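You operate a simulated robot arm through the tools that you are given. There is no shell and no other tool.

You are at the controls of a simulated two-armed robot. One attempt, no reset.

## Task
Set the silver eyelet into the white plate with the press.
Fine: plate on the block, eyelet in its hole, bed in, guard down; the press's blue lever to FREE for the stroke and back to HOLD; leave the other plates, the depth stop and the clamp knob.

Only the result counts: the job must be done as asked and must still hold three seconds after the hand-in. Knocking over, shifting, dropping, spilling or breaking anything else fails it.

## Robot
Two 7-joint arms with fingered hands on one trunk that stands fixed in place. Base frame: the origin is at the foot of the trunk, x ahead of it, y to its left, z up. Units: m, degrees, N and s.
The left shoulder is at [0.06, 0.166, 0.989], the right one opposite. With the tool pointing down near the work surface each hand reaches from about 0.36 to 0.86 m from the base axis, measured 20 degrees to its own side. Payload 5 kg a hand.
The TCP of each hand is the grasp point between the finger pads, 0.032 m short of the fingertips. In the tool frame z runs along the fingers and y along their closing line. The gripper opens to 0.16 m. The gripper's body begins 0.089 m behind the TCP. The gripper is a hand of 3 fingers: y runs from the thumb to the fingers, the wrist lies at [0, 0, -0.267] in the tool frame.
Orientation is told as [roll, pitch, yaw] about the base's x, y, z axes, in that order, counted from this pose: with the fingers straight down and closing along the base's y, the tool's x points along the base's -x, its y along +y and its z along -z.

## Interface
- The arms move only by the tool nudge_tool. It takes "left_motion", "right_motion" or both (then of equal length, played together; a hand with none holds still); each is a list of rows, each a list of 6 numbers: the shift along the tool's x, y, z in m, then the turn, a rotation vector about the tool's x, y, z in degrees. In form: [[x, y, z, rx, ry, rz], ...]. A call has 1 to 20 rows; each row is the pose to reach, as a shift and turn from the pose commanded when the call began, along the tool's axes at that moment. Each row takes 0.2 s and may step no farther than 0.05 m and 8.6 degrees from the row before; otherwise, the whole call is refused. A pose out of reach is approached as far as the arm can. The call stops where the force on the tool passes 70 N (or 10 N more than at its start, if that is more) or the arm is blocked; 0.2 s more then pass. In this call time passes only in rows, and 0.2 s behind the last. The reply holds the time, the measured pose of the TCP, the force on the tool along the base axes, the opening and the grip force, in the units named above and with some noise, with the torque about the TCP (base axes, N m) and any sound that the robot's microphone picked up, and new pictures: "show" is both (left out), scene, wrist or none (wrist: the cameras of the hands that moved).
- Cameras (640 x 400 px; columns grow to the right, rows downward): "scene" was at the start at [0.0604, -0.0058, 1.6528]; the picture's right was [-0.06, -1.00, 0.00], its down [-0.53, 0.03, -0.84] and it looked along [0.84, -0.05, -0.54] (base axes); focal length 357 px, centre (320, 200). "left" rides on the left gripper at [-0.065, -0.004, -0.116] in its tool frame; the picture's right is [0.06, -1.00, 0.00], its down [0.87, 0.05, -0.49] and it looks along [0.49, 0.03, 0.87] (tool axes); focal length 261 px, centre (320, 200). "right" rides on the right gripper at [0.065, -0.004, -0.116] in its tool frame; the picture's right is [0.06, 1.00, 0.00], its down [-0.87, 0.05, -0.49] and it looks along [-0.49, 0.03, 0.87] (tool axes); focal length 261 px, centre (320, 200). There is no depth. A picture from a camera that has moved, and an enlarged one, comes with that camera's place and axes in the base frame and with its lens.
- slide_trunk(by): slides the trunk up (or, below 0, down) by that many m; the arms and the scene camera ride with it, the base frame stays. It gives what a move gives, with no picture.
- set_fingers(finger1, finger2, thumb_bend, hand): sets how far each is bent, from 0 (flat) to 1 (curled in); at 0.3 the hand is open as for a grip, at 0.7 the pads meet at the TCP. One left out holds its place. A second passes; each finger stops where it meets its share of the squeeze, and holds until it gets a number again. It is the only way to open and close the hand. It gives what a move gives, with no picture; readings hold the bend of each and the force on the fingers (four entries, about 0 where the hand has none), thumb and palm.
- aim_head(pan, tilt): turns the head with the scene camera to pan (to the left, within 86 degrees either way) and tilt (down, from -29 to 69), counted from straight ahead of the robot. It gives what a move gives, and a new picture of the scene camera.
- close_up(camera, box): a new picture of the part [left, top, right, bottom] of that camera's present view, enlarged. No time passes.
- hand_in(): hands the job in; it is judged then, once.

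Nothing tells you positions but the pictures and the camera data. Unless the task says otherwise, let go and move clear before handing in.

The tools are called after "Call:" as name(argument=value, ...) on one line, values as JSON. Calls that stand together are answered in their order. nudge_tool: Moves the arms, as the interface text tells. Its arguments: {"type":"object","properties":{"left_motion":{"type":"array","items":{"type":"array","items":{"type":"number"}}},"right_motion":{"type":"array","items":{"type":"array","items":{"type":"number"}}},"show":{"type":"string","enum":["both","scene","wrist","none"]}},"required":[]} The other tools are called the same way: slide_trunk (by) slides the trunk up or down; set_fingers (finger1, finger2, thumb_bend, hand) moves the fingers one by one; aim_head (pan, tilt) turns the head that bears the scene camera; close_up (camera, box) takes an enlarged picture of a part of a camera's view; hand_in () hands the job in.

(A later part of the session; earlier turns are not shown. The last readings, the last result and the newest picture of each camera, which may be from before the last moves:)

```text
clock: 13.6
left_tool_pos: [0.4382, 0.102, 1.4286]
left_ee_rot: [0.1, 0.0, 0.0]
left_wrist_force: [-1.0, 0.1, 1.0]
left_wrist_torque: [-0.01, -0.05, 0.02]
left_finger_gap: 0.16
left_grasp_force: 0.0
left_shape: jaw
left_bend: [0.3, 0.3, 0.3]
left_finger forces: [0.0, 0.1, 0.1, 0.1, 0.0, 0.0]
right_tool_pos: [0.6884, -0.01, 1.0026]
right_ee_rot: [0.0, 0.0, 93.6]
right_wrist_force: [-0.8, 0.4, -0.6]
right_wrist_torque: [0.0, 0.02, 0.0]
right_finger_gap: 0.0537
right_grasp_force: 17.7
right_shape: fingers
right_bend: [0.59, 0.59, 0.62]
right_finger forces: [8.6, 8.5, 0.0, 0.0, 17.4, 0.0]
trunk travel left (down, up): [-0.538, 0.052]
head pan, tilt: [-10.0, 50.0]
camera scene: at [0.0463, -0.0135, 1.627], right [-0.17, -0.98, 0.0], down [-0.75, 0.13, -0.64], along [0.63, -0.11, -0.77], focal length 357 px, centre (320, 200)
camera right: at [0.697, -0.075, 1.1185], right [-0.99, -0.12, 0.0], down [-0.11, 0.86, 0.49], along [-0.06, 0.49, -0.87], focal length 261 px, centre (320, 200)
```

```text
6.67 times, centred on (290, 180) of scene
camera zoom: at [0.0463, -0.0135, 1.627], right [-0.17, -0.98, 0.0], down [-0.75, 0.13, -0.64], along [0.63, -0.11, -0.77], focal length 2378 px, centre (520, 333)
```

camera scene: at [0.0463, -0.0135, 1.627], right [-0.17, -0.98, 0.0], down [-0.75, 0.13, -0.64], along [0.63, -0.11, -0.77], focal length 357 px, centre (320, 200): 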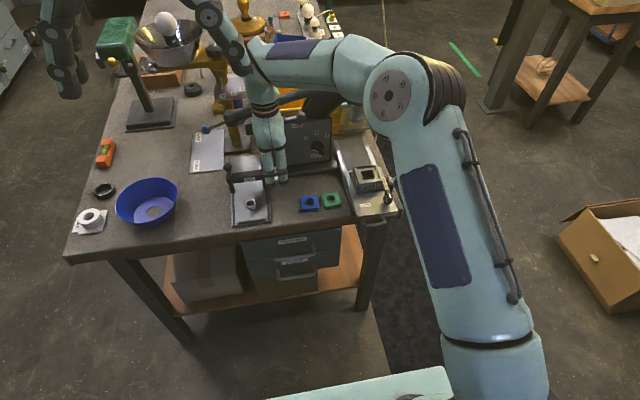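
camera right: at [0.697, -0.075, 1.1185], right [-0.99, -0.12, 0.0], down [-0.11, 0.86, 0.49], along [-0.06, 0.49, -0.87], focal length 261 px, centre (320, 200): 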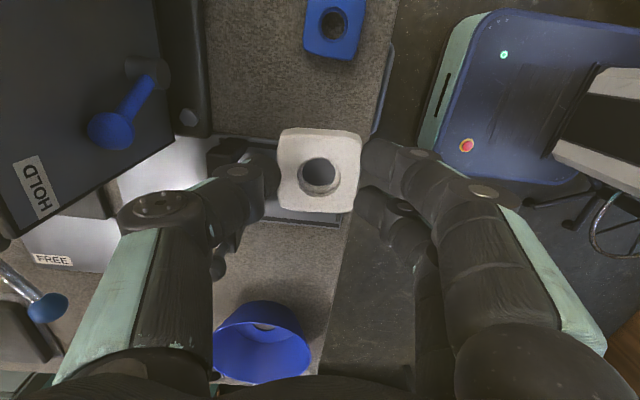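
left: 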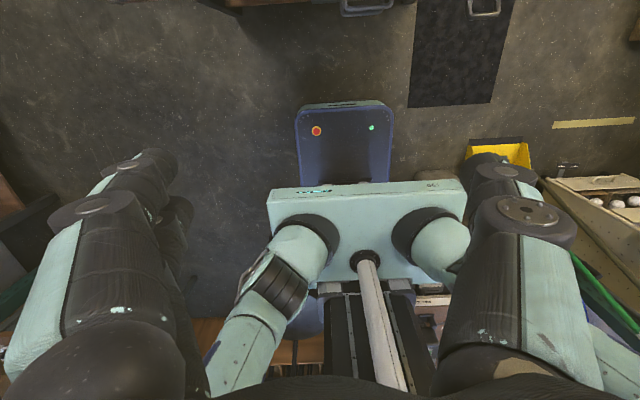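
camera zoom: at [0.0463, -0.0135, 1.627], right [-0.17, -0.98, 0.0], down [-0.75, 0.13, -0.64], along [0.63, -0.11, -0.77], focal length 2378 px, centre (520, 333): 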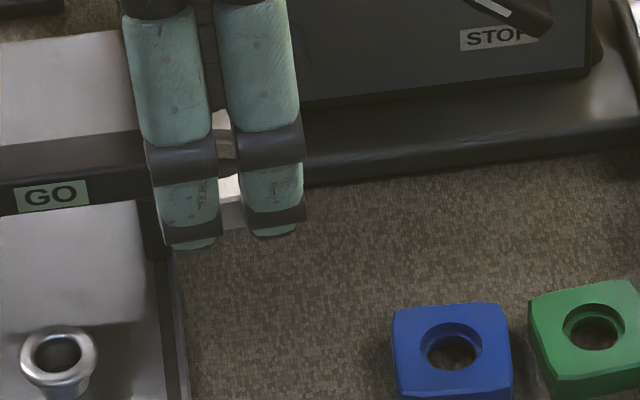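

The plate is held level and centred under the grasp point. I place the block's seat at about (0.697, -0.265, 0.92), square to the base, so I'll swing back to yaw 0 while moving toward it, keeping away from the press.

Call:
nudge_tool(right_motion=[[0.005, 0.004, -0.005, 0, 0, 8.5], [0.015, 0.008, -0.01, 0, 0, 17.0], [0.03, 0.012, -0.015, 0, 0, 25.5], [0.045, 0.016, -0.02, 0, 0, 34.0], [0.06, 0.02, -0.025, 0, 0, 42.5], [0.075, 0.024, -0.03, 0, 0, 51.0], [0.09, 0.028, -0.035, 0, 0, 59.5], [0.105, 0.032, -0.04, 0, 0, 68.0], [0.12, 0.036, -0.045, 0, 0, 76.5], [0.14, 0.04, -0.05, 0, 0, 85.0], [0.158, 0.04, -0.05, 0, 0, 93.6]], show="both")

Call:
close_up(camera="right", box=[180, 80, 460, 260])

```text
clock: 16.0
left_tool_pos: [0.4393, 0.101, 1.429]
left_ee_rot: [0.0, 0.0, 0.0]
left_wrist_force: [-0.4, -0.2, -0.6]
left_wrist_torque: [0.0, 0.02, 0.01]
left_finger_gap: 0.16
left_grasp_force: 0.0
left_shape: jaw
left_bend: [0.3, 0.3, 0.3]
left_finger forces: [0.1, 0.0, 0.0, 0.0, 0.0, 0.0]
right_tool_pos: [0.6597, -0.1716, 1.0541]
right_ee_rot: [0.0, 0.0, -0.3]
right_wrist_force: [-0.2, 0.5, -0.8]
right_wrist_torque: [0.02, 0.02, -0.02]
right_finger_gap: 0.0537
right_grasp_force: 17.3
right_shape: fingers
right_bend: [0.59, 0.59, 0.62]
right_finger forces: [8.6, 8.6, 0.0, 0.0, 17.2, 0.1]
trunk travel left (down, up): [-0.538, 0.052]
head pan, tilt: [-10.0, 50.0]
camera scene: at [0.0473, -0.014, 1.627], right [-0.17, -0.98, 0.0], down [-0.75, 0.13, -0.64], along [0.63, -0.11, -0.77], focal length 357 px, centre (320, 200)
camera right: at [0.595, -0.1773, 1.17], right [-0.06, 1.0, 0.0], down [0.87, 0.05, 0.49], along [0.49, 0.03, -0.87], focal length 261 px, centre (320, 200)
```

scene: 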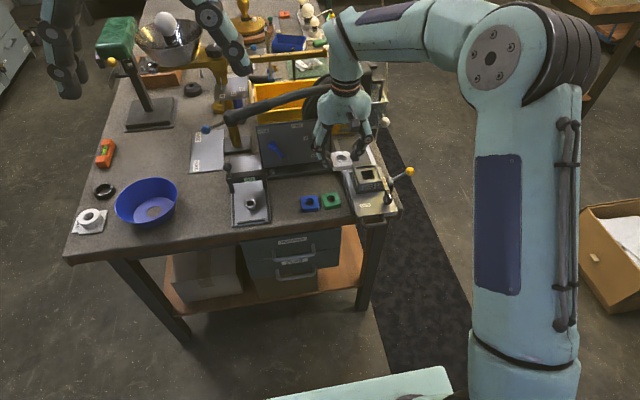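
right: 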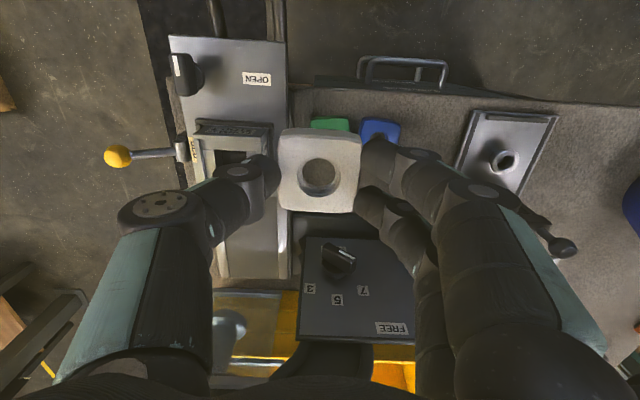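

```text
2.22 times, centred on (320, 170) of right
camera zoom: at [0.595, -0.1773, 1.17], right [-0.06, 1.0, 0.0], down [0.87, 0.05, 0.49], along [0.49, 0.03, -0.87], focal length 579 px, centre (320, 267)
```

zoom: 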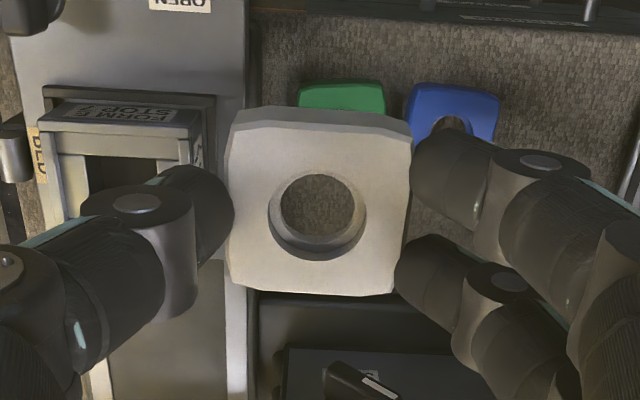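

Now I'll move over the block at a safe height and compare the plate with the nest.

Call:
nudge_tool(right_motion=[[-0.007, -0.018, 0.005, 0, 0, 0], [-0.014, -0.037, 0.015, 0, 0, 0], [-0.022, -0.056, 0.025, 0, 0, 0], [-0.03, -0.075, 0.035, 0, 0, 0], [-0.037, -0.094, 0.042, 0, 0, -0.3]], show="both")

Call:
close_up(camera="right", box=[200, 60, 440, 260])

Call:
close_up(camera="scene", box=[320, 120, 430, 220])

```text
clock: 17.2
left_tool_pos: [0.4392, 0.1001, 1.4284]
left_ee_rot: [0.0, -0.1, 0.0]
left_wrist_force: [-0.1, 0.0, 0.7]
left_wrist_torque: [0.02, -0.01, 0.01]
left_finger_gap: 0.16
left_grasp_force: 0.1
left_shape: jaw
left_bend: [0.3, 0.3, 0.3]
left_finger forces: [0.0, 0.1, 0.0, 0.1, 0.1, 0.0]
right_tool_pos: [0.6989, -0.268, 1.0102]
right_ee_rot: [0.2, 0.0, 0.2]
right_wrist_force: [-0.7, -0.4, -0.5]
right_wrist_torque: [0.0, 0.0, 0.03]
right_finger_gap: 0.0535
right_grasp_force: 17.1
right_shape: fingers
right_bend: [0.59, 0.59, 0.62]
right_finger forces: [8.7, 8.6, 0.0, 0.0, 17.3, 0.0]
trunk travel left (down, up): [-0.538, 0.052]
head pan, tilt: [-10.0, 50.0]
camera scene: at [0.0473, -0.0143, 1.6271], right [-0.17, -0.98, 0.0], down [-0.75, 0.13, -0.64], along [0.63, -0.11, -0.77], focal length 357 px, centre (320, 200)
camera right: at [0.6346, -0.2723, 1.1262], right [-0.07, 1.0, 0.0], down [0.87, 0.06, 0.49], along [0.49, 0.03, -0.87], focal length 261 px, centre (320, 200)
```

scene: 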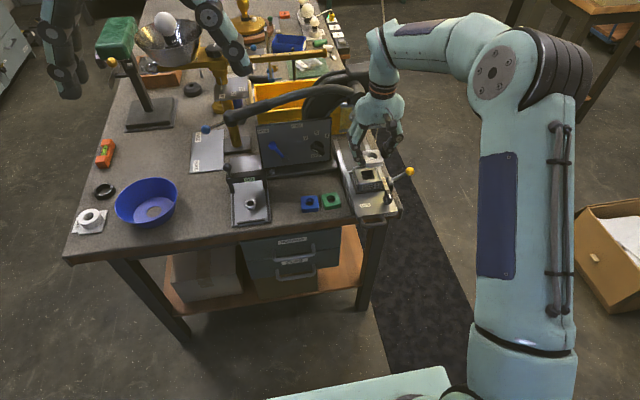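
right: 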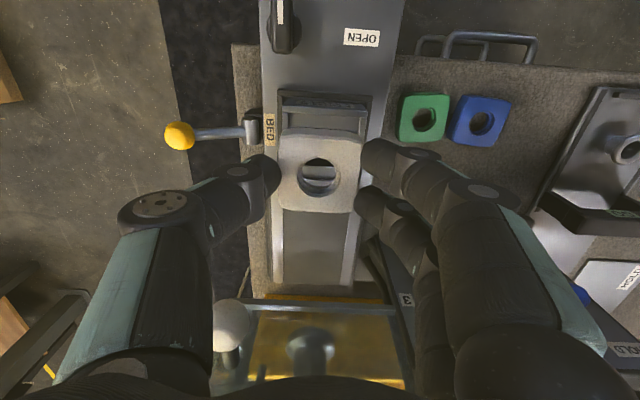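

```text
2.00 times, centred on (320, 160) of right
camera zoom: at [0.6346, -0.2723, 1.1262], right [-0.07, 1.0, 0.0], down [0.87, 0.06, 0.49], along [0.49, 0.03, -0.87], focal length 521 px, centre (320, 280)
```

zoom: 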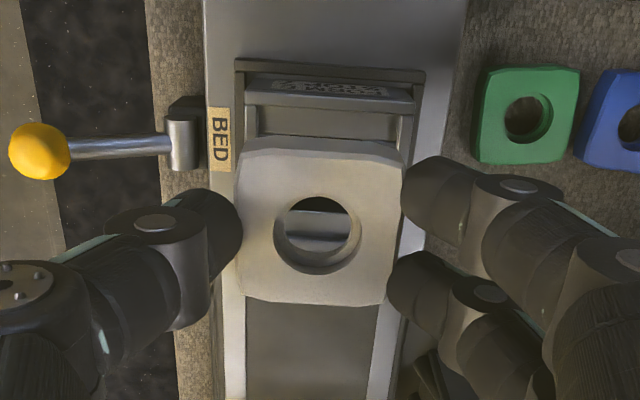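

```text
4.00 times, centred on (375, 170) of scene
camera zoom: at [0.0473, -0.0143, 1.6271], right [-0.17, -0.98, 0.0], down [-0.75, 0.13, -0.64], along [0.63, -0.11, -0.77], focal length 1426 px, centre (100, 320)
```

zoom: 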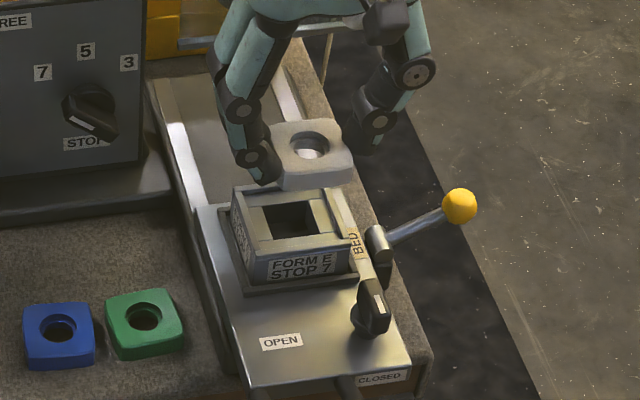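

The plate is nearly over the nest. I'll shift slightly and come down to about a centimetre above the seat to check alignment.

Call:
nudge_tool(right_motion=[[0.001, 0.002, 0.015, 0, 0, 0], [0.001, 0.002, 0.03, 0, 0, 0], [0.001, 0.002, 0.036, 0, 0, 0]], show="wrist")

Call:
close_up(camera="right", box=[220, 80, 420, 240])

Call:
close_up(camera="scene", box=[340, 135, 410, 205])

```text
clock: 18.0
left_tool_pos: [0.439, 0.1014, 1.4285]
left_ee_rot: [0.0, 0.0, 0.1]
left_wrist_force: [0.7, -0.3, 0.2]
left_wrist_torque: [0.0, 0.0, 0.0]
left_finger_gap: 0.1599
left_grasp_force: 0.0
left_shape: jaw
left_bend: [0.3, 0.3, 0.3]
left_finger forces: [0.0, 0.0, 0.1, 0.0, 0.0, 0.1]
right_tool_pos: [0.6972, -0.2635, 0.9752]
right_ee_rot: [0.0, 0.1, 0.1]
right_wrist_force: [0.8, 0.3, -0.7]
right_wrist_torque: [0.01, 0.01, -0.03]
right_finger_gap: 0.0535
right_grasp_force: 17.2
right_shape: fingers
right_bend: [0.59, 0.59, 0.62]
right_finger forces: [8.5, 8.6, 0.0, 0.1, 17.3, 0.1]
trunk travel left (down, up): [-0.538, 0.052]
head pan, tilt: [-10.0, 50.0]
camera right: at [0.6317, -0.2692, 1.0915], right [-0.07, 1.0, 0.0], down [0.87, 0.06, 0.49], along [0.49, 0.03, -0.87], focal length 261 px, centre (320, 200)
```

right: 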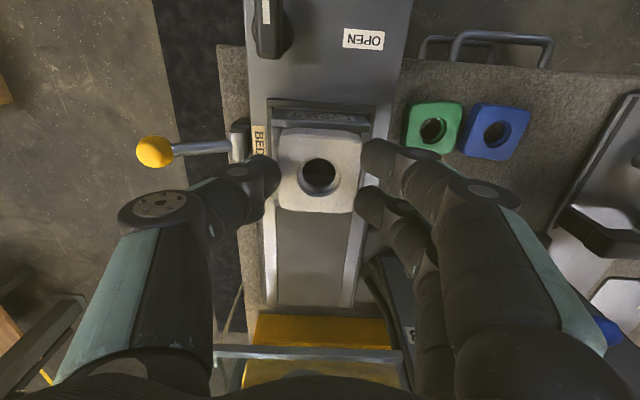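

```text
2.50 times, centred on (320, 160) of right
camera zoom: at [0.6317, -0.2692, 1.0915], right [-0.07, 1.0, 0.0], down [0.87, 0.06, 0.49], along [0.49, 0.03, -0.87], focal length 652 px, centre (320, 300)
```

zoom: 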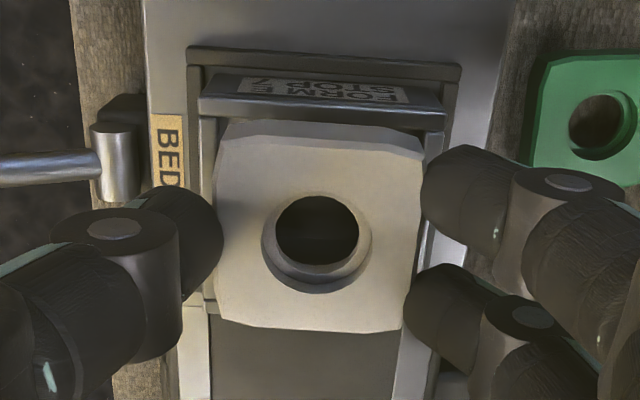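

```text
5.71 times, centred on (375, 170) of scene
camera zoom: at [0.0472, -0.0137, 1.6271], right [-0.17, -0.98, 0.0], down [-0.75, 0.13, -0.64], along [0.63, -0.11, -0.77], focal length 2038 px, centre (6, 371)
```

zoom: 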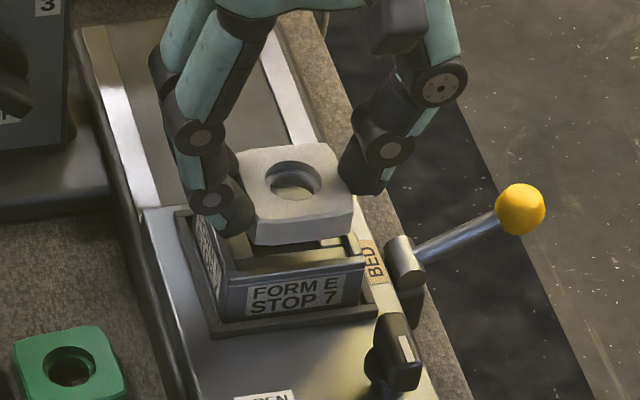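

Cross-checking the views, the seat centre looks like (0.706, -0.2665) at z≈0.908, so I'll shift 8 mm forward and come a bit lower.

Call:
nudge_tool(right_motion=[[-0.008, -0.001, 0.0, 0, 0, 0], [-0.008, -0.001, 0.012, 0, 0, 0], [-0.008, -0.001, 0.017, 0, 0, 0]], show="wrist")

Call:
close_up(camera="right", box=[220, 80, 420, 240])

Call:
close_up(camera="scene", box=[345, 145, 405, 205])

```text
clock: 18.8
left_tool_pos: [0.4385, 0.1015, 1.429]
left_ee_rot: [0.1, -0.1, 0.2]
left_wrist_force: [0.5, -0.7, -0.7]
left_wrist_torque: [0.02, 0.02, 0.01]
left_finger_gap: 0.1599
left_grasp_force: 0.1
left_shape: jaw
left_bend: [0.3, 0.3, 0.3]
left_finger forces: [0.0, 0.0, 0.0, 0.1, 0.1, 0.0]
right_tool_pos: [0.7053, -0.263, 0.9585]
right_ee_rot: [0.0, 0.0, 0.1]
right_wrist_force: [0.0, -1.4, -1.1]
right_wrist_torque: [0.0, -0.01, 0.01]
right_finger_gap: 0.0536
right_grasp_force: 17.6
right_shape: fingers
right_bend: [0.59, 0.59, 0.62]
right_finger forces: [8.6, 8.7, 0.0, 0.0, 17.3, 0.1]
trunk travel left (down, up): [-0.538, 0.052]
head pan, tilt: [-10.0, 50.0]
camera right: at [0.6402, -0.2687, 1.0739], right [-0.07, 1.0, 0.0], down [0.87, 0.06, 0.49], along [0.49, 0.03, -0.87], focal length 261 px, centre (320, 200)
```

right: 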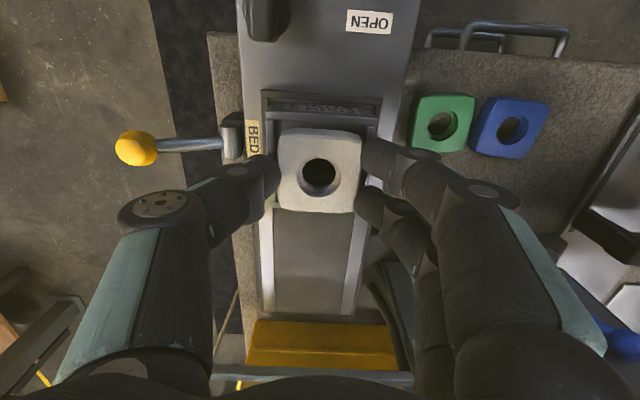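

```text
2.50 times, centred on (320, 160) of right
camera zoom: at [0.6402, -0.2687, 1.0739], right [-0.07, 1.0, 0.0], down [0.87, 0.06, 0.49], along [0.49, 0.03, -0.87], focal length 652 px, centre (320, 300)
```

zoom: 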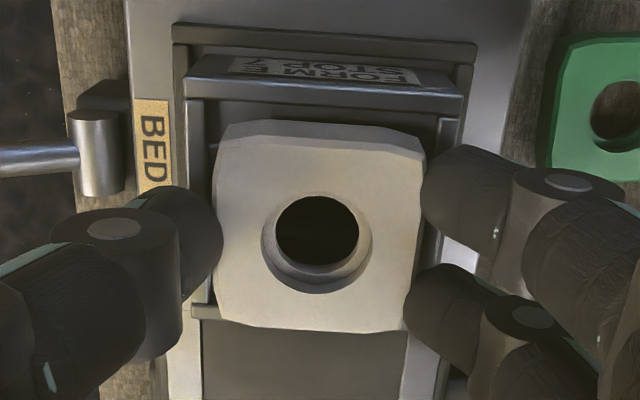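

```text
6.67 times, centred on (375, 175) of scene
camera zoom: at [0.0473, -0.0136, 1.627], right [-0.17, -0.98, 0.0], down [-0.75, 0.13, -0.64], along [0.63, -0.11, -0.77], focal length 2378 px, centre (-47, 367)
```

zoom: 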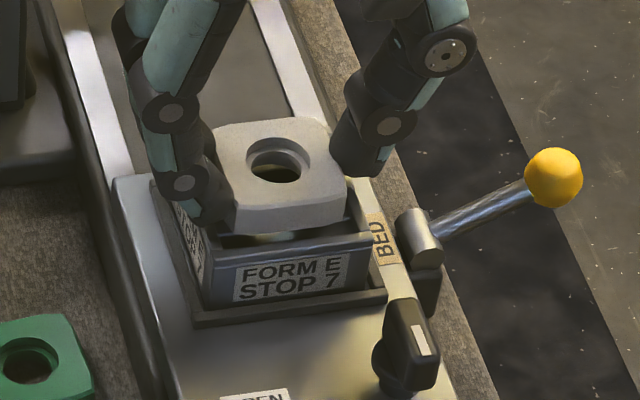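

The plate is centred in the nest to within about a millimetre. Lowering in small steps until contact.

Call:
nudge_tool(right_motion=[[0, 0, 0.003, 0, 0, 0], [0, 0, 0.006, 0, 0, 0], [0, 0, 0.009, 0, 0, 0]], show="none")

Call:
close_up(camera="right", box=[220, 80, 420, 240])

Call:
close_up(camera="scene", box=[345, 145, 405, 205])

```text
clock: 19.6
left_tool_pos: [0.4381, 0.101, 1.4292]
left_ee_rot: [0.0, 0.0, 0.1]
left_wrist_force: [0.0, 0.9, -0.5]
left_wrist_torque: [-0.01, -0.04, -0.01]
left_finger_gap: 0.1598
left_grasp_force: 0.1
left_shape: jaw
left_bend: [0.3, 0.3, 0.3]
left_finger forces: [0.1, 0.0, 0.0, 0.0, 0.0, 0.1]
right_tool_pos: [0.7027, -0.2644, 0.951]
right_ee_rot: [0.0, -0.1, 0.3]
right_wrist_force: [-1.2, -0.2, 6.6]
right_wrist_torque: [0.12, 0.05, -0.01]
right_finger_gap: 0.0535
right_grasp_force: 20.9
right_shape: fingers
right_bend: [0.6, 0.6, 0.62]
right_finger forces: [12.0, 11.0, 0.1, 0.1, 18.3, 0.1]
trunk travel left (down, up): [-0.538, 0.052]
head pan, tilt: [-10.0, 50.0]
```

```text
2.50 times, centred on (320, 160) of right
camera zoom: at [0.6388, -0.2681, 1.0661], right [-0.07, 1.0, 0.0], down [0.87, 0.06, 0.49], along [0.49, 0.03, -0.87], focal length 652 px, centre (320, 300)
```

zoom: 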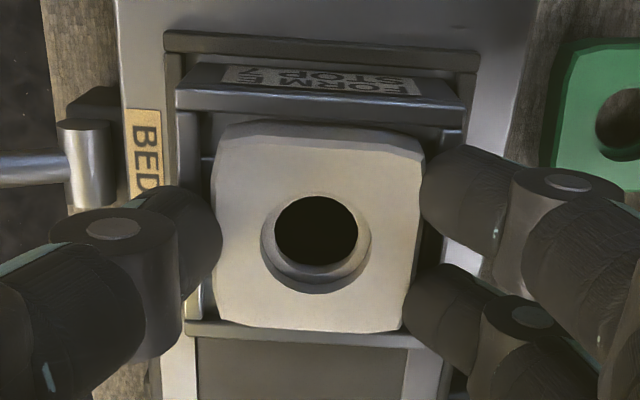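

```text
6.67 times, centred on (375, 175) of scene
camera zoom: at [0.0464, -0.0135, 1.6272], right [-0.17, -0.98, 0.0], down [-0.75, 0.13, -0.64], along [0.63, -0.11, -0.77], focal length 2378 px, centre (-47, 367)
```

zoom: 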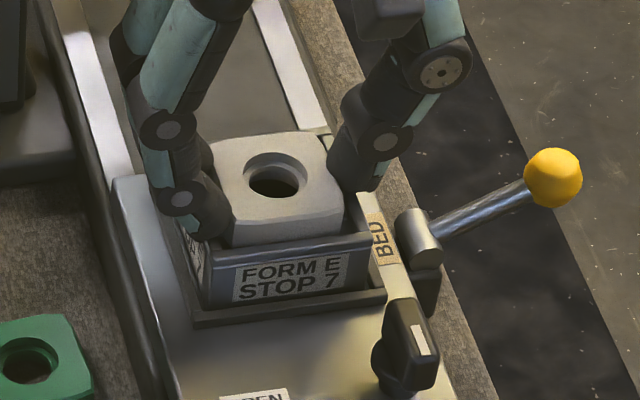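

The fingertips have just touched the nest's wall tops with the plate down inside the rim. I'll relieve the contact and open slightly to let the plate seat.

Call:
nudge_tool(right_motion=[[0, 0, -0.001, 0, 0, 0]], show="none")

Call:
set_fingers(hand="right", finger1=0.56, finger2=0.56, thumb_bend=0.58)

Call:
close_up(camera="right", box=[220, 80, 420, 240])

Call:
close_up(camera="scene", box=[345, 145, 405, 205])

```text
clock: 20.0
left_tool_pos: [0.4383, 0.1009, 1.4298]
left_ee_rot: [-0.1, -0.1, 0.1]
left_wrist_force: [-0.2, 0.4, -0.3]
left_wrist_torque: [-0.01, 0.01, 0.05]
left_finger_gap: 0.1597
left_grasp_force: 0.0
left_shape: jaw
left_bend: [0.3, 0.3, 0.3]
left_finger forces: [0.0, 0.0, 0.0, 0.0, 0.0, 0.1]
right_tool_pos: [0.7041, -0.2631, 0.9508]
right_ee_rot: [0.1, 0.0, 0.3]
right_wrist_force: [1.1, 1.8, 4.6]
right_wrist_torque: [0.07, -0.05, -0.02]
right_finger_gap: 0.0538
right_grasp_force: 19.6
right_shape: fingers
right_bend: [0.6, 0.6, 0.62]
right_finger forces: [10.7, 10.5, 0.0, 0.0, 18.0, 0.0]
trunk travel left (down, up): [-0.538, 0.052]
head pan, tilt: [-10.0, 50.0]
```

```text
clock: 21.0
left_tool_pos: [0.4382, 0.1017, 1.4295]
left_ee_rot: [0.0, 0.1, 0.0]
left_wrist_force: [-0.4, 0.1, 0.7]
left_wrist_torque: [0.04, 0.0, -0.02]
left_finger_gap: 0.1598
left_grasp_force: 0.0
left_shape: jaw
left_bend: [0.3, 0.3, 0.3]
left_finger forces: [0.0, 0.0, 0.1, 0.0, 0.0, 0.0]
right_tool_pos: [0.7026, -0.2628, 0.9506]
right_ee_rot: [0.0, 0.0, 0.3]
right_wrist_force: [0.3, 0.9, 4.9]
right_wrist_torque: [-0.18, -0.01, 0.04]
right_finger_gap: 0.0593
right_grasp_force: 2.8
right_shape: fingers
right_bend: [0.56, 0.56, 0.57]
right_finger forces: [0.1, 0.1, 0.1, 0.1, 5.9, 0.1]
trunk travel left (down, up): [-0.538, 0.052]
head pan, tilt: [-10.0, 50.0]
```

```text
2.50 times, centred on (320, 160) of right
camera zoom: at [0.6388, -0.2683, 1.0664], right [-0.07, 1.0, 0.0], down [0.87, 0.06, 0.49], along [0.49, 0.03, -0.87], focal length 652 px, centre (320, 300)
```

zoom: 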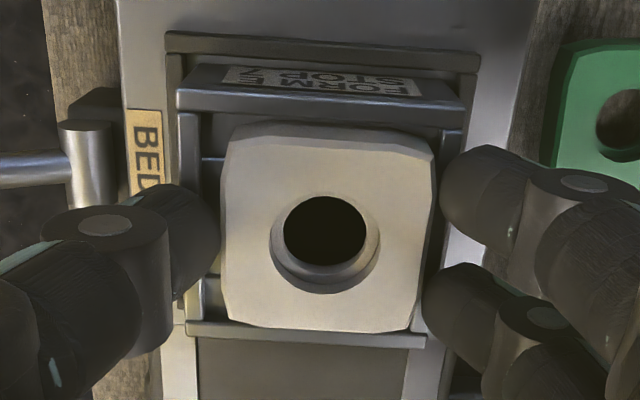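

```text
6.67 times, centred on (375, 175) of scene
camera zoom: at [0.0466, -0.0133, 1.6271], right [-0.17, -0.98, 0.0], down [-0.75, 0.13, -0.64], along [0.63, -0.11, -0.77], focal length 2378 px, centre (-47, 367)
```

zoom: 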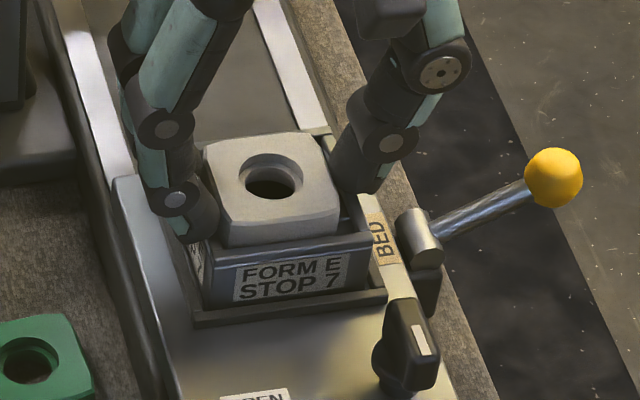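

Releasing shifted the plate about 2–3 mm toward +y. I'll ease the thumb off and then look again before centring.

Call:
set_fingers(hand="right", finger1=0.55, finger2=0.55, thumb_bend=0.54)

Call:
close_up(camera="right", box=[240, 100, 400, 220])

Call:
close_up(camera="scene", box=[350, 155, 395, 200])

```text
clock: 22.0
left_tool_pos: [0.4382, 0.1009, 1.4282]
left_ee_rot: [0.0, 0.0, 0.0]
left_wrist_force: [0.9, -0.3, -0.4]
left_wrist_torque: [0.04, -0.01, -0.01]
left_finger_gap: 0.1597
left_grasp_force: 0.0
left_shape: jaw
left_bend: [0.3, 0.3, 0.3]
left_finger forces: [0.0, 0.0, 0.1, 0.1, 0.0, 0.0]
right_tool_pos: [0.703, -0.2633, 0.9505]
right_ee_rot: [0.0, 0.0, 0.2]
right_wrist_force: [-0.1, -0.3, 0.2]
right_wrist_torque: [0.03, -0.01, -0.01]
right_finger_gap: 0.0688
right_grasp_force: 0.3
right_shape: fingers
right_bend: [0.55, 0.55, 0.54]
right_finger forces: [0.1, 0.0, 0.0, 0.1, 0.0, 0.1]
trunk travel left (down, up): [-0.538, 0.052]
head pan, tilt: [-10.0, 50.0]
```

```text
3.33 times, centred on (320, 160) of right
camera zoom: at [0.639, -0.2686, 1.066], right [-0.07, 1.0, 0.0], down [0.87, 0.06, 0.49], along [0.49, 0.03, -0.87], focal length 869 px, centre (320, 333)
```

zoom: 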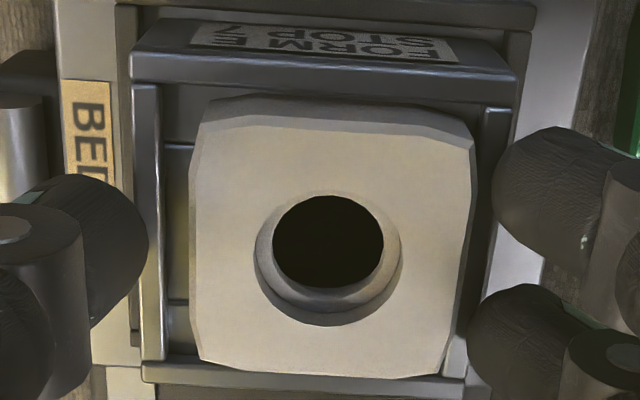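

```text
8.89 times, centred on (372, 178) of scene
camera zoom: at [0.0471, -0.0136, 1.627], right [-0.17, -0.98, 0.0], down [-0.75, 0.13, -0.64], along [0.63, -0.11, -0.77], focal length 3170 px, centre (-147, 400)
```

zoom: 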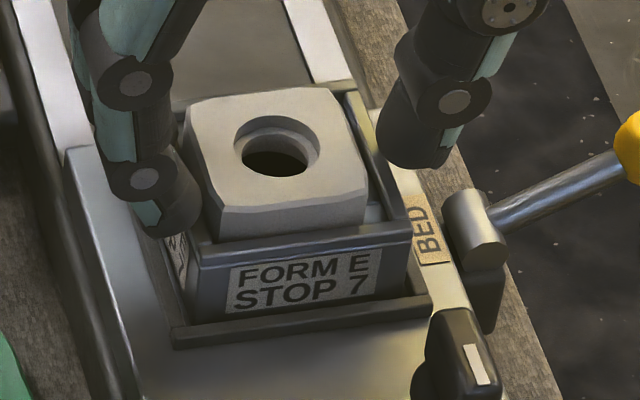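

The plate is down inside the nest but about 3 mm toward +y. I'll shift the hand 2 mm to -y and push it to centre with the two fingers only.

Call:
nudge_tool(right_motion=[[0, -0.002, 0, 0, 0, 0]], show="none")

Call:
set_fingers(hand="right", finger1=0.59, finger2=0.59)

Call:
close_up(camera="right", box=[240, 100, 400, 220])

Call:
close_up(camera="scene", box=[350, 155, 395, 200])

```text
clock: 22.4
left_tool_pos: [0.4394, 0.1007, 1.4277]
left_ee_rot: [0.0, 0.0, 0.1]
left_wrist_force: [0.2, 0.1, 0.1]
left_wrist_torque: [-0.01, -0.04, -0.01]
left_finger_gap: 0.1599
left_grasp_force: 0.0
left_shape: jaw
left_bend: [0.3, 0.3, 0.3]
left_finger forces: [0.1, 0.1, 0.0, 0.1, 0.0, 0.0]
right_tool_pos: [0.7039, -0.2657, 0.9513]
right_ee_rot: [0.0, 0.1, 0.2]
right_wrist_force: [-0.1, 0.8, 0.5]
right_wrist_torque: [0.02, -0.06, 0.0]
right_finger_gap: 0.0688
right_grasp_force: 0.7
right_shape: fingers
right_bend: [0.55, 0.55, 0.54]
right_finger forces: [0.0, 0.0, 0.0, 0.0, 0.1, 0.1]
trunk travel left (down, up): [-0.538, 0.052]
head pan, tilt: [-10.0, 50.0]
```

```text
clock: 23.4
left_tool_pos: [0.4381, 0.1022, 1.4284]
left_ee_rot: [-0.1, 0.0, 0.1]
left_wrist_force: [-0.3, -0.3, 0.3]
left_wrist_torque: [-0.01, -0.03, 0.01]
left_finger_gap: 0.1597
left_grasp_force: 0.0
left_shape: jaw
left_bend: [0.3, 0.3, 0.3]
left_finger forces: [0.0, 0.0, 0.0, 0.1, 0.0, 0.0]
right_tool_pos: [0.703, -0.2649, 0.9511]
right_ee_rot: [0.0, 0.0, 0.3]
right_wrist_force: [0.9, 2.5, 2.5]
right_wrist_torque: [0.19, -0.06, -0.02]
right_finger_gap: 0.0623
right_grasp_force: 1.6
right_shape: fingers
right_bend: [0.58, 0.58, 0.54]
right_finger forces: [1.8, 1.8, 0.1, 0.0, 0.0, 0.0]
trunk travel left (down, up): [-0.538, 0.052]
head pan, tilt: [-10.0, 50.0]
```

```text
3.33 times, centred on (320, 160) of right
camera zoom: at [0.6392, -0.2702, 1.0669], right [-0.07, 1.0, 0.0], down [0.87, 0.06, 0.49], along [0.49, 0.03, -0.87], focal length 869 px, centre (320, 333)
```

zoom: 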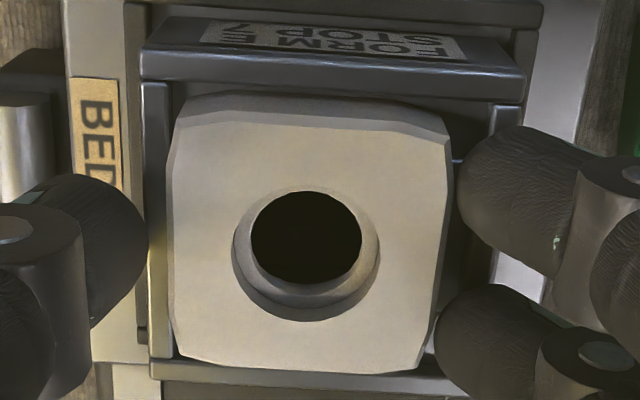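

```text
8.89 times, centred on (372, 178) of scene
camera zoom: at [0.047, -0.0133, 1.6271], right [-0.17, -0.98, 0.0], down [-0.75, 0.13, -0.64], along [0.63, -0.11, -0.77], focal length 3170 px, centre (-147, 400)
```

zoom: 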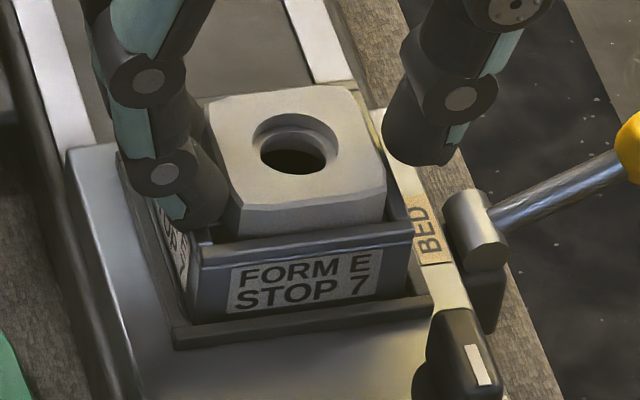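

The plate is now about 3 mm toward -y instead. I'll back the fingers off and bring the thumb up gently to push it back to centre.

Call:
set_fingers(hand="right", finger1=0.55, finger2=0.55, thumb_bend=0.59)

Call:
close_up(camera="right", box=[240, 100, 400, 220])

```text
clock: 24.4
left_tool_pos: [0.4379, 0.1004, 1.4291]
left_ee_rot: [0.0, 0.0, -0.1]
left_wrist_force: [-0.1, 0.7, 0.4]
left_wrist_torque: [-0.01, -0.02, 0.01]
left_finger_gap: 0.1599
left_grasp_force: 0.0
left_shape: jaw
left_bend: [0.3, 0.3, 0.3]
left_finger forces: [0.0, 0.1, 0.0, 0.1, 0.1, 0.0]
right_tool_pos: [0.7028, -0.2653, 0.9508]
right_ee_rot: [0.0, 0.1, 0.2]
right_wrist_force: [1.0, -0.6, 0.8]
right_wrist_torque: [-0.04, 0.01, -0.02]
right_finger_gap: 0.0587
right_grasp_force: 0.6
right_shape: fingers
right_bend: [0.55, 0.55, 0.59]
right_finger forces: [0.4, 0.4, 0.0, 0.1, 0.8, 0.0]
trunk travel left (down, up): [-0.538, 0.052]
head pan, tilt: [-10.0, 50.0]
```

```text
3.33 times, centred on (320, 160) of right
camera zoom: at [0.639, -0.2707, 1.0666], right [-0.07, 1.0, 0.0], down [0.87, 0.06, 0.49], along [0.49, 0.03, -0.87], focal length 869 px, centre (320, 333)
```

zoom: 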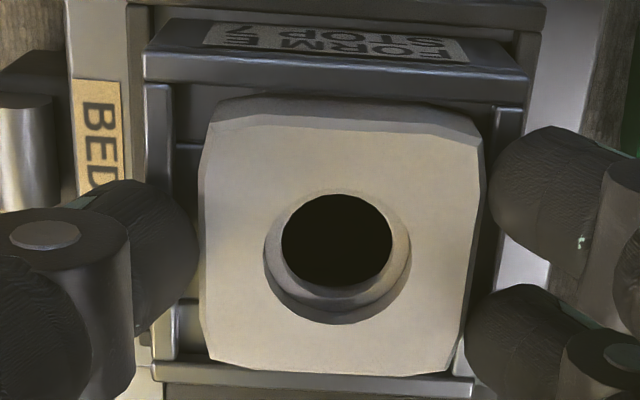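

The plate is now 2.5 mm toward +y, lightly touching the fingers. I'll slide the hand 2.5 mm to -y so the fingers carry it to centre.

Call:
nudge_tool(right_motion=[[0, -0.0025, 0, 0, 0, 0]], show="none")

Call:
close_up(camera="right", box=[240, 100, 400, 220])

```text
clock: 24.8
left_tool_pos: [0.439, 0.1021, 1.4297]
left_ee_rot: [0.0, -0.1, 0.1]
left_wrist_force: [-0.4, 0.4, 0.9]
left_wrist_torque: [0.02, 0.01, -0.02]
left_finger_gap: 0.1598
left_grasp_force: 0.0
left_shape: jaw
left_bend: [0.3, 0.3, 0.3]
left_finger forces: [0.1, 0.1, 0.0, 0.0, 0.1, 0.1]
right_tool_pos: [0.7043, -0.2669, 0.9509]
right_ee_rot: [0.1, 0.0, 0.3]
right_wrist_force: [-1.1, 0.2, 0.9]
right_wrist_torque: [0.05, -0.01, 0.02]
right_finger_gap: 0.0597
right_grasp_force: 0.2
right_shape: fingers
right_bend: [0.55, 0.55, 0.59]
right_finger forces: [0.4, 0.5, 0.1, 0.0, 0.3, 0.1]
trunk travel left (down, up): [-0.538, 0.052]
head pan, tilt: [-10.0, 50.0]
```

```text
3.33 times, centred on (320, 160) of right
camera zoom: at [0.6393, -0.2728, 1.0669], right [-0.07, 1.0, 0.0], down [0.87, 0.06, 0.49], along [0.49, 0.03, -0.87], focal length 869 px, centre (320, 333)
```

zoom: 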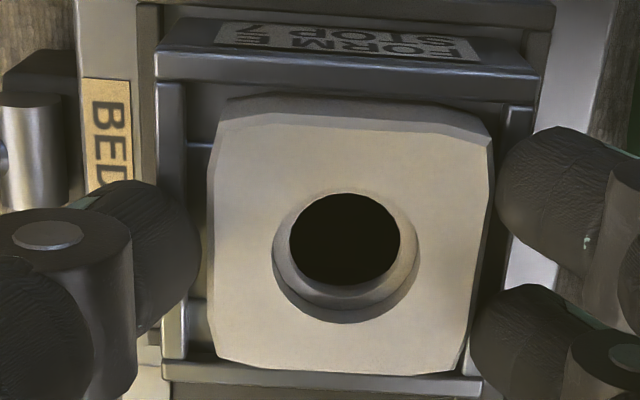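

The fingers have just taken up the slack; another 2.2 mm of push to -y.

Call:
nudge_tool(right_motion=[[0, -0.0022, 0, 0, 0, 0]], show="none")

Call:
close_up(camera="right", box=[240, 100, 400, 220])

Call:
close_up(camera="scene", box=[350, 155, 395, 200])

```text
clock: 25.2
left_tool_pos: [0.4387, 0.1014, 1.429]
left_ee_rot: [0.0, 0.0, 0.1]
left_wrist_force: [0.2, 0.1, -0.7]
left_wrist_torque: [0.01, 0.01, 0.01]
left_finger_gap: 0.1596
left_grasp_force: 0.1
left_shape: jaw
left_bend: [0.3, 0.3, 0.3]
left_finger forces: [0.0, 0.0, 0.1, 0.1, 0.0, 0.0]
right_tool_pos: [0.7034, -0.2707, 0.9508]
right_ee_rot: [0.1, 0.0, 0.3]
right_wrist_force: [0.7, 2.4, 2.8]
right_wrist_torque: [0.16, 0.01, -0.04]
right_finger_gap: 0.0607
right_grasp_force: 1.4
right_shape: fingers
right_bend: [0.54, 0.54, 0.59]
right_finger forces: [1.3, 1.2, 0.1, 0.0, 0.0, 0.0]
trunk travel left (down, up): [-0.538, 0.052]
head pan, tilt: [-10.0, 50.0]
```

```text
3.33 times, centred on (320, 160) of right
camera zoom: at [0.6392, -0.2751, 1.0668], right [-0.07, 1.0, 0.0], down [0.87, 0.06, 0.49], along [0.49, 0.03, -0.87], focal length 869 px, centre (320, 333)
```

zoom: 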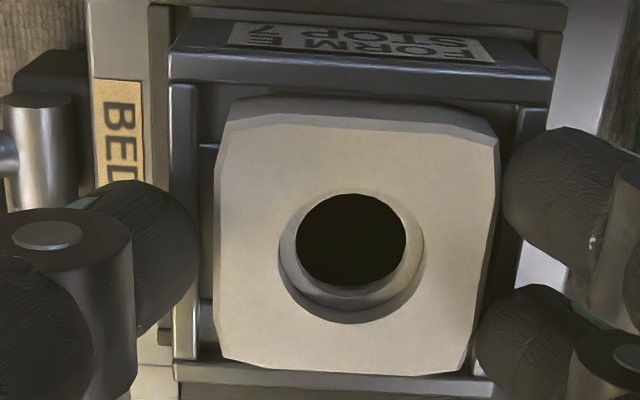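

```text
8.89 times, centred on (372, 178) of scene
camera zoom: at [0.0469, -0.0134, 1.6271], right [-0.17, -0.98, 0.0], down [-0.75, 0.13, -0.64], along [0.63, -0.11, -0.77], focal length 3170 px, centre (-147, 400)
```

zoom: 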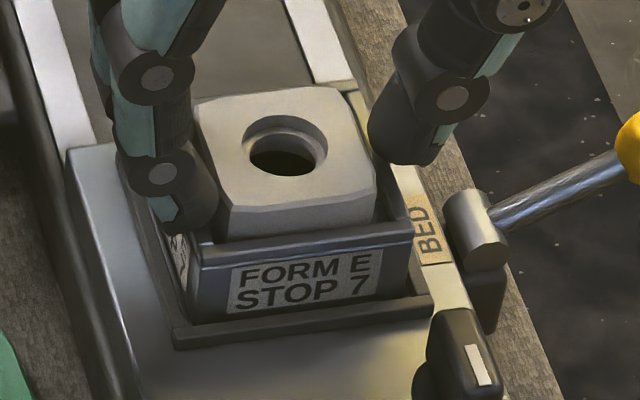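

Nearly centred now (about 1 mm left). One last 1 mm push, then open and rise.

Call:
nudge_tool(right_motion=[[0, -0.0012, 0, 0, 0, 0]], show="none")

Call:
close_up(camera="right", box=[240, 100, 400, 220])

```text
clock: 25.6
left_tool_pos: [0.4381, 0.1025, 1.4286]
left_ee_rot: [0.0, 0.0, 0.0]
left_wrist_force: [0.3, 0.4, 1.1]
left_wrist_torque: [-0.04, 0.01, 0.03]
left_finger_gap: 0.1598
left_grasp_force: 0.1
left_shape: jaw
left_bend: [0.3, 0.3, 0.3]
left_finger forces: [0.1, 0.1, 0.1, 0.1, 0.0, 0.0]
right_tool_pos: [0.702, -0.271, 0.9505]
right_ee_rot: [0.1, -0.1, 0.3]
right_wrist_force: [-0.6, 2.4, 3.8]
right_wrist_torque: [0.25, 0.01, -0.03]
right_finger_gap: 0.0615
right_grasp_force: 2.0
right_shape: fingers
right_bend: [0.54, 0.54, 0.59]
right_finger forces: [2.2, 1.9, 0.0, 0.0, 0.0, 0.0]
trunk travel left (down, up): [-0.538, 0.052]
head pan, tilt: [-10.0, 50.0]
```

```text
3.33 times, centred on (320, 160) of right
camera zoom: at [0.639, -0.2762, 1.0667], right [-0.07, 1.0, 0.0], down [0.87, 0.06, 0.49], along [0.49, 0.03, -0.87], focal length 869 px, centre (320, 333)
```

zoom: 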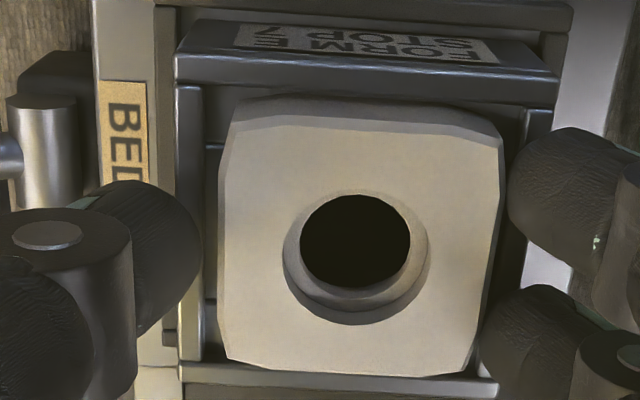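

The plate is within about 1 mm of centre, flat in the nest. Opening and rising clear.

Call:
set_fingers(hand="right", finger1=0.5, finger2=0.5, thumb_bend=0.5)

Call:
nudge_tool(right_motion=[[0, 0.003, -0.02, 0, 0, 0], [0, 0.003, -0.05, 0, 0, 0], [0.02, 0.02, -0.07, 0, 0, 0], [0.04, 0.05, -0.08, 0, 0, 0], [0.05, 0.09, -0.08, 0, 0, 0]], show="wrist")

Call:
close_up(camera="scene", box=[350, 155, 395, 200])

Call:
close_up(camera="right", box=[150, 100, 310, 220])

```text
clock: 26.6
left_tool_pos: [0.4393, 0.1002, 1.4269]
left_ee_rot: [0.0, 0.0, 0.1]
left_wrist_force: [0.6, -0.7, 0.3]
left_wrist_torque: [-0.01, -0.01, 0.0]
left_finger_gap: 0.16
left_grasp_force: 0.1
left_shape: jaw
left_bend: [0.3, 0.3, 0.3]
left_finger forces: [0.1, 0.0, 0.0, 0.0, 0.1, 0.0]
right_tool_pos: [0.7032, -0.2726, 0.951]
right_ee_rot: [0.0, 0.2, 0.2]
right_wrist_force: [0.8, 0.1, 0.1]
right_wrist_torque: [0.01, -0.03, 0.01]
right_finger_gap: 0.0866
right_grasp_force: 0.0
right_shape: fingers
right_bend: [0.5, 0.5, 0.5]
right_finger forces: [0.1, 0.1, 0.1, 0.0, 0.0, 0.0]
trunk travel left (down, up): [-0.538, 0.052]
head pan, tilt: [-10.0, 50.0]
```

```text
clock: 27.8
left_tool_pos: [0.4389, 0.1023, 1.4282]
left_ee_rot: [-0.2, 0.0, 0.1]
left_wrist_force: [-0.6, 0.3, -0.4]
left_wrist_torque: [-0.05, 0.01, 0.01]
left_finger_gap: 0.1596
left_grasp_force: 0.1
left_shape: jaw
left_bend: [0.3, 0.3, 0.3]
left_finger forces: [0.1, 0.0, 0.1, 0.0, 0.0, 0.0]
right_tool_pos: [0.653, -0.1822, 1.0322]
right_ee_rot: [0.1, 0.0, 0.3]
right_wrist_force: [-0.3, 1.1, -0.1]
right_wrist_torque: [-0.03, -0.02, 0.02]
right_finger_gap: 0.0868
right_grasp_force: 0.1
right_shape: fingers
right_bend: [0.5, 0.5, 0.5]
right_finger forces: [0.0, 0.0, 0.0, 0.0, 0.0, 0.1]
trunk travel left (down, up): [-0.538, 0.052]
head pan, tilt: [-10.0, 50.0]
camera right: at [0.5881, -0.1863, 1.1476], right [-0.07, 1.0, 0.0], down [0.87, 0.06, 0.49], along [0.49, 0.03, -0.87], focal length 261 px, centre (320, 200)
```

right: 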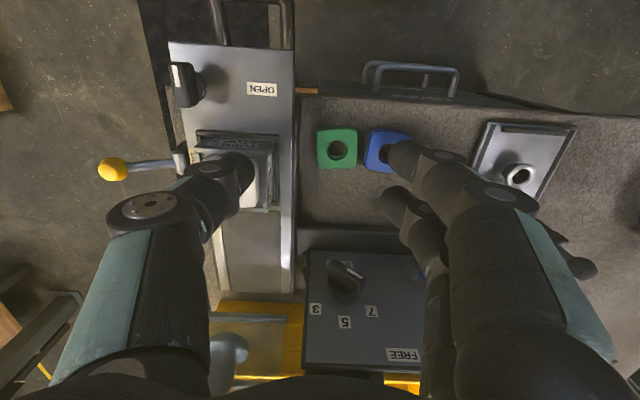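

```text
8.89 times, centred on (372, 178) of scene
camera zoom: at [0.0469, -0.0123, 1.6271], right [-0.17, -0.98, 0.0], down [-0.75, 0.13, -0.64], along [0.63, -0.11, -0.77], focal length 3170 px, centre (-147, 400)
```

zoom: 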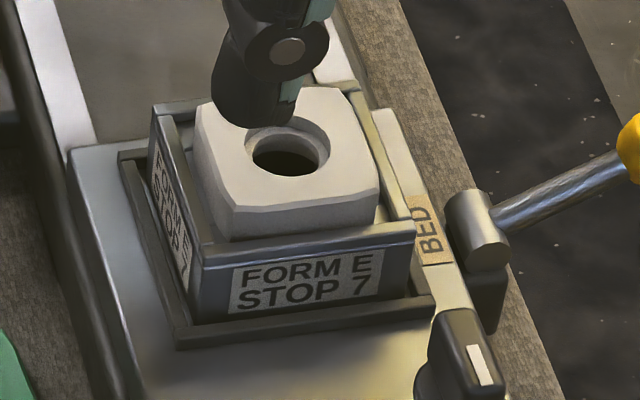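

```text
3.33 times, centred on (230, 160) of right
camera zoom: at [0.5881, -0.1863, 1.1476], right [-0.07, 1.0, 0.0], down [0.87, 0.06, 0.49], along [0.49, 0.03, -0.87], focal length 869 px, centre (620, 333)
```

zoom: 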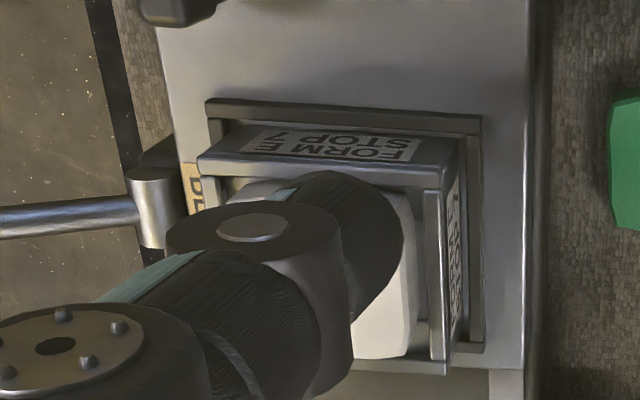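

The plate now sits level inside the nest walls. Next I'll bring the hand toward the eyelet for a close look before gripping.

Call:
nudge_tool(right_motion=[[-0.002, 0.04, 0.0, 0, 0, 0], [-0.003, 0.08, 0.01, 0, 0, 0], [-0.004, 0.12, 0.025, 0, 0, 0], [-0.005, 0.16, 0.04, 0, 0, 0], [-0.006, 0.2, 0.055, 0, 0, 0], [-0.007, 0.249, 0.065, 0, 0, -0.3]], show="both")

Call:
close_up(camera="right", box=[240, 100, 400, 220])

Call:
close_up(camera="scene", box=[225, 170, 285, 230])

```text
clock: 29.2
left_tool_pos: [0.4381, 0.1034, 1.4283]
left_ee_rot: [-0.1, 0.0, 0.0]
left_wrist_force: [-0.2, 0.4, 0.1]
left_wrist_torque: [-0.05, -0.01, 0.01]
left_finger_gap: 0.16
left_grasp_force: 0.1
left_shape: jaw
left_bend: [0.3, 0.3, 0.3]
left_finger forces: [0.1, 0.1, 0.0, 0.0, 0.0, 0.1]
right_tool_pos: [0.6584, 0.0686, 0.9643]
right_ee_rot: [-0.1, 0.0, 0.5]
right_wrist_force: [0.3, -0.1, 0.7]
right_wrist_torque: [-0.01, 0.02, -0.01]
right_finger_gap: 0.0871
right_grasp_force: 0.0
right_shape: fingers
right_bend: [0.5, 0.5, 0.5]
right_finger forces: [0.1, 0.1, 0.1, 0.0, 0.0, 0.0]
trunk travel left (down, up): [-0.538, 0.052]
head pan, tilt: [-10.0, 50.0]
camera scene: at [0.0474, -0.0116, 1.6271], right [-0.17, -0.98, 0.0], down [-0.75, 0.13, -0.64], along [0.63, -0.11, -0.77], focal length 357 px, centre (320, 200)
camera right: at [0.5929, 0.0633, 1.0786], right [-0.07, 1.0, 0.0], down [0.87, 0.06, 0.49], along [0.49, 0.03, -0.87], focal length 261 px, centre (320, 200)
```

scene: 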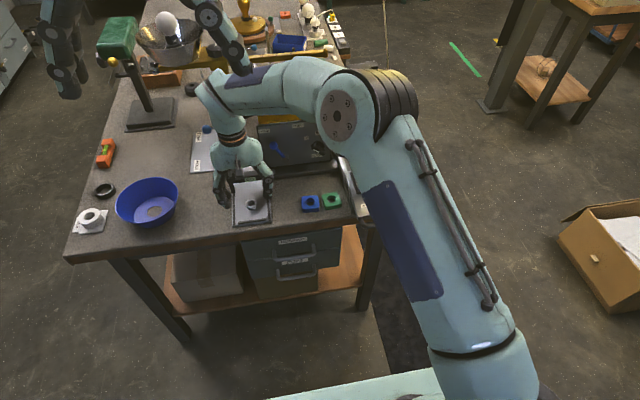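
right: 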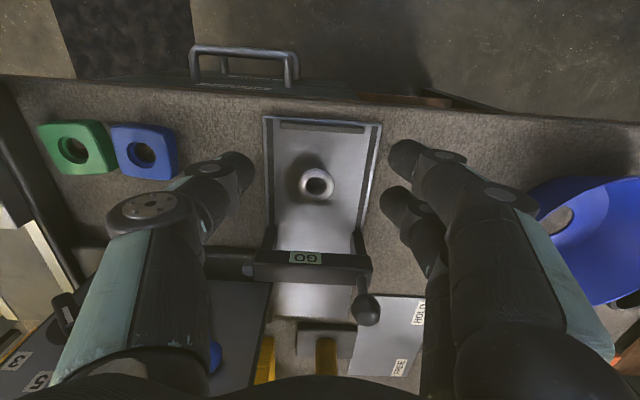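

```text
3.33 times, centred on (320, 160) of right
camera zoom: at [0.5929, 0.0633, 1.0786], right [-0.07, 1.0, 0.0], down [0.87, 0.06, 0.49], along [0.49, 0.03, -0.87], focal length 869 px, centre (320, 333)
```

zoom: 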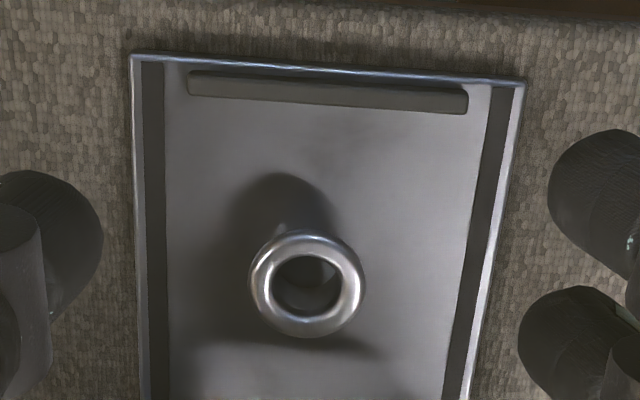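

```text
6.67 times, centred on (255, 200) of scene
camera zoom: at [0.0474, -0.0116, 1.6271], right [-0.17, -0.98, 0.0], down [-0.75, 0.13, -0.64], along [0.63, -0.11, -0.77], focal length 2378 px, centre (753, 200)
```

zoom: 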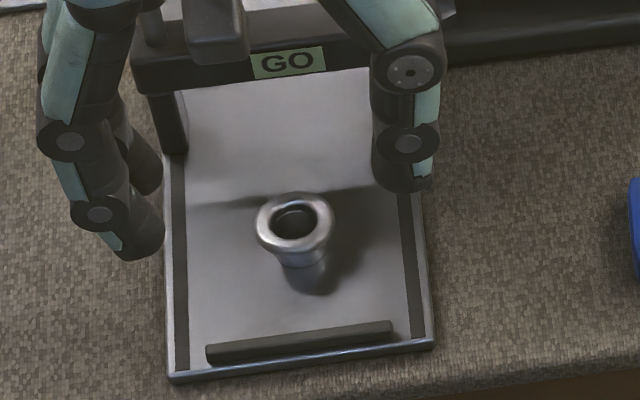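

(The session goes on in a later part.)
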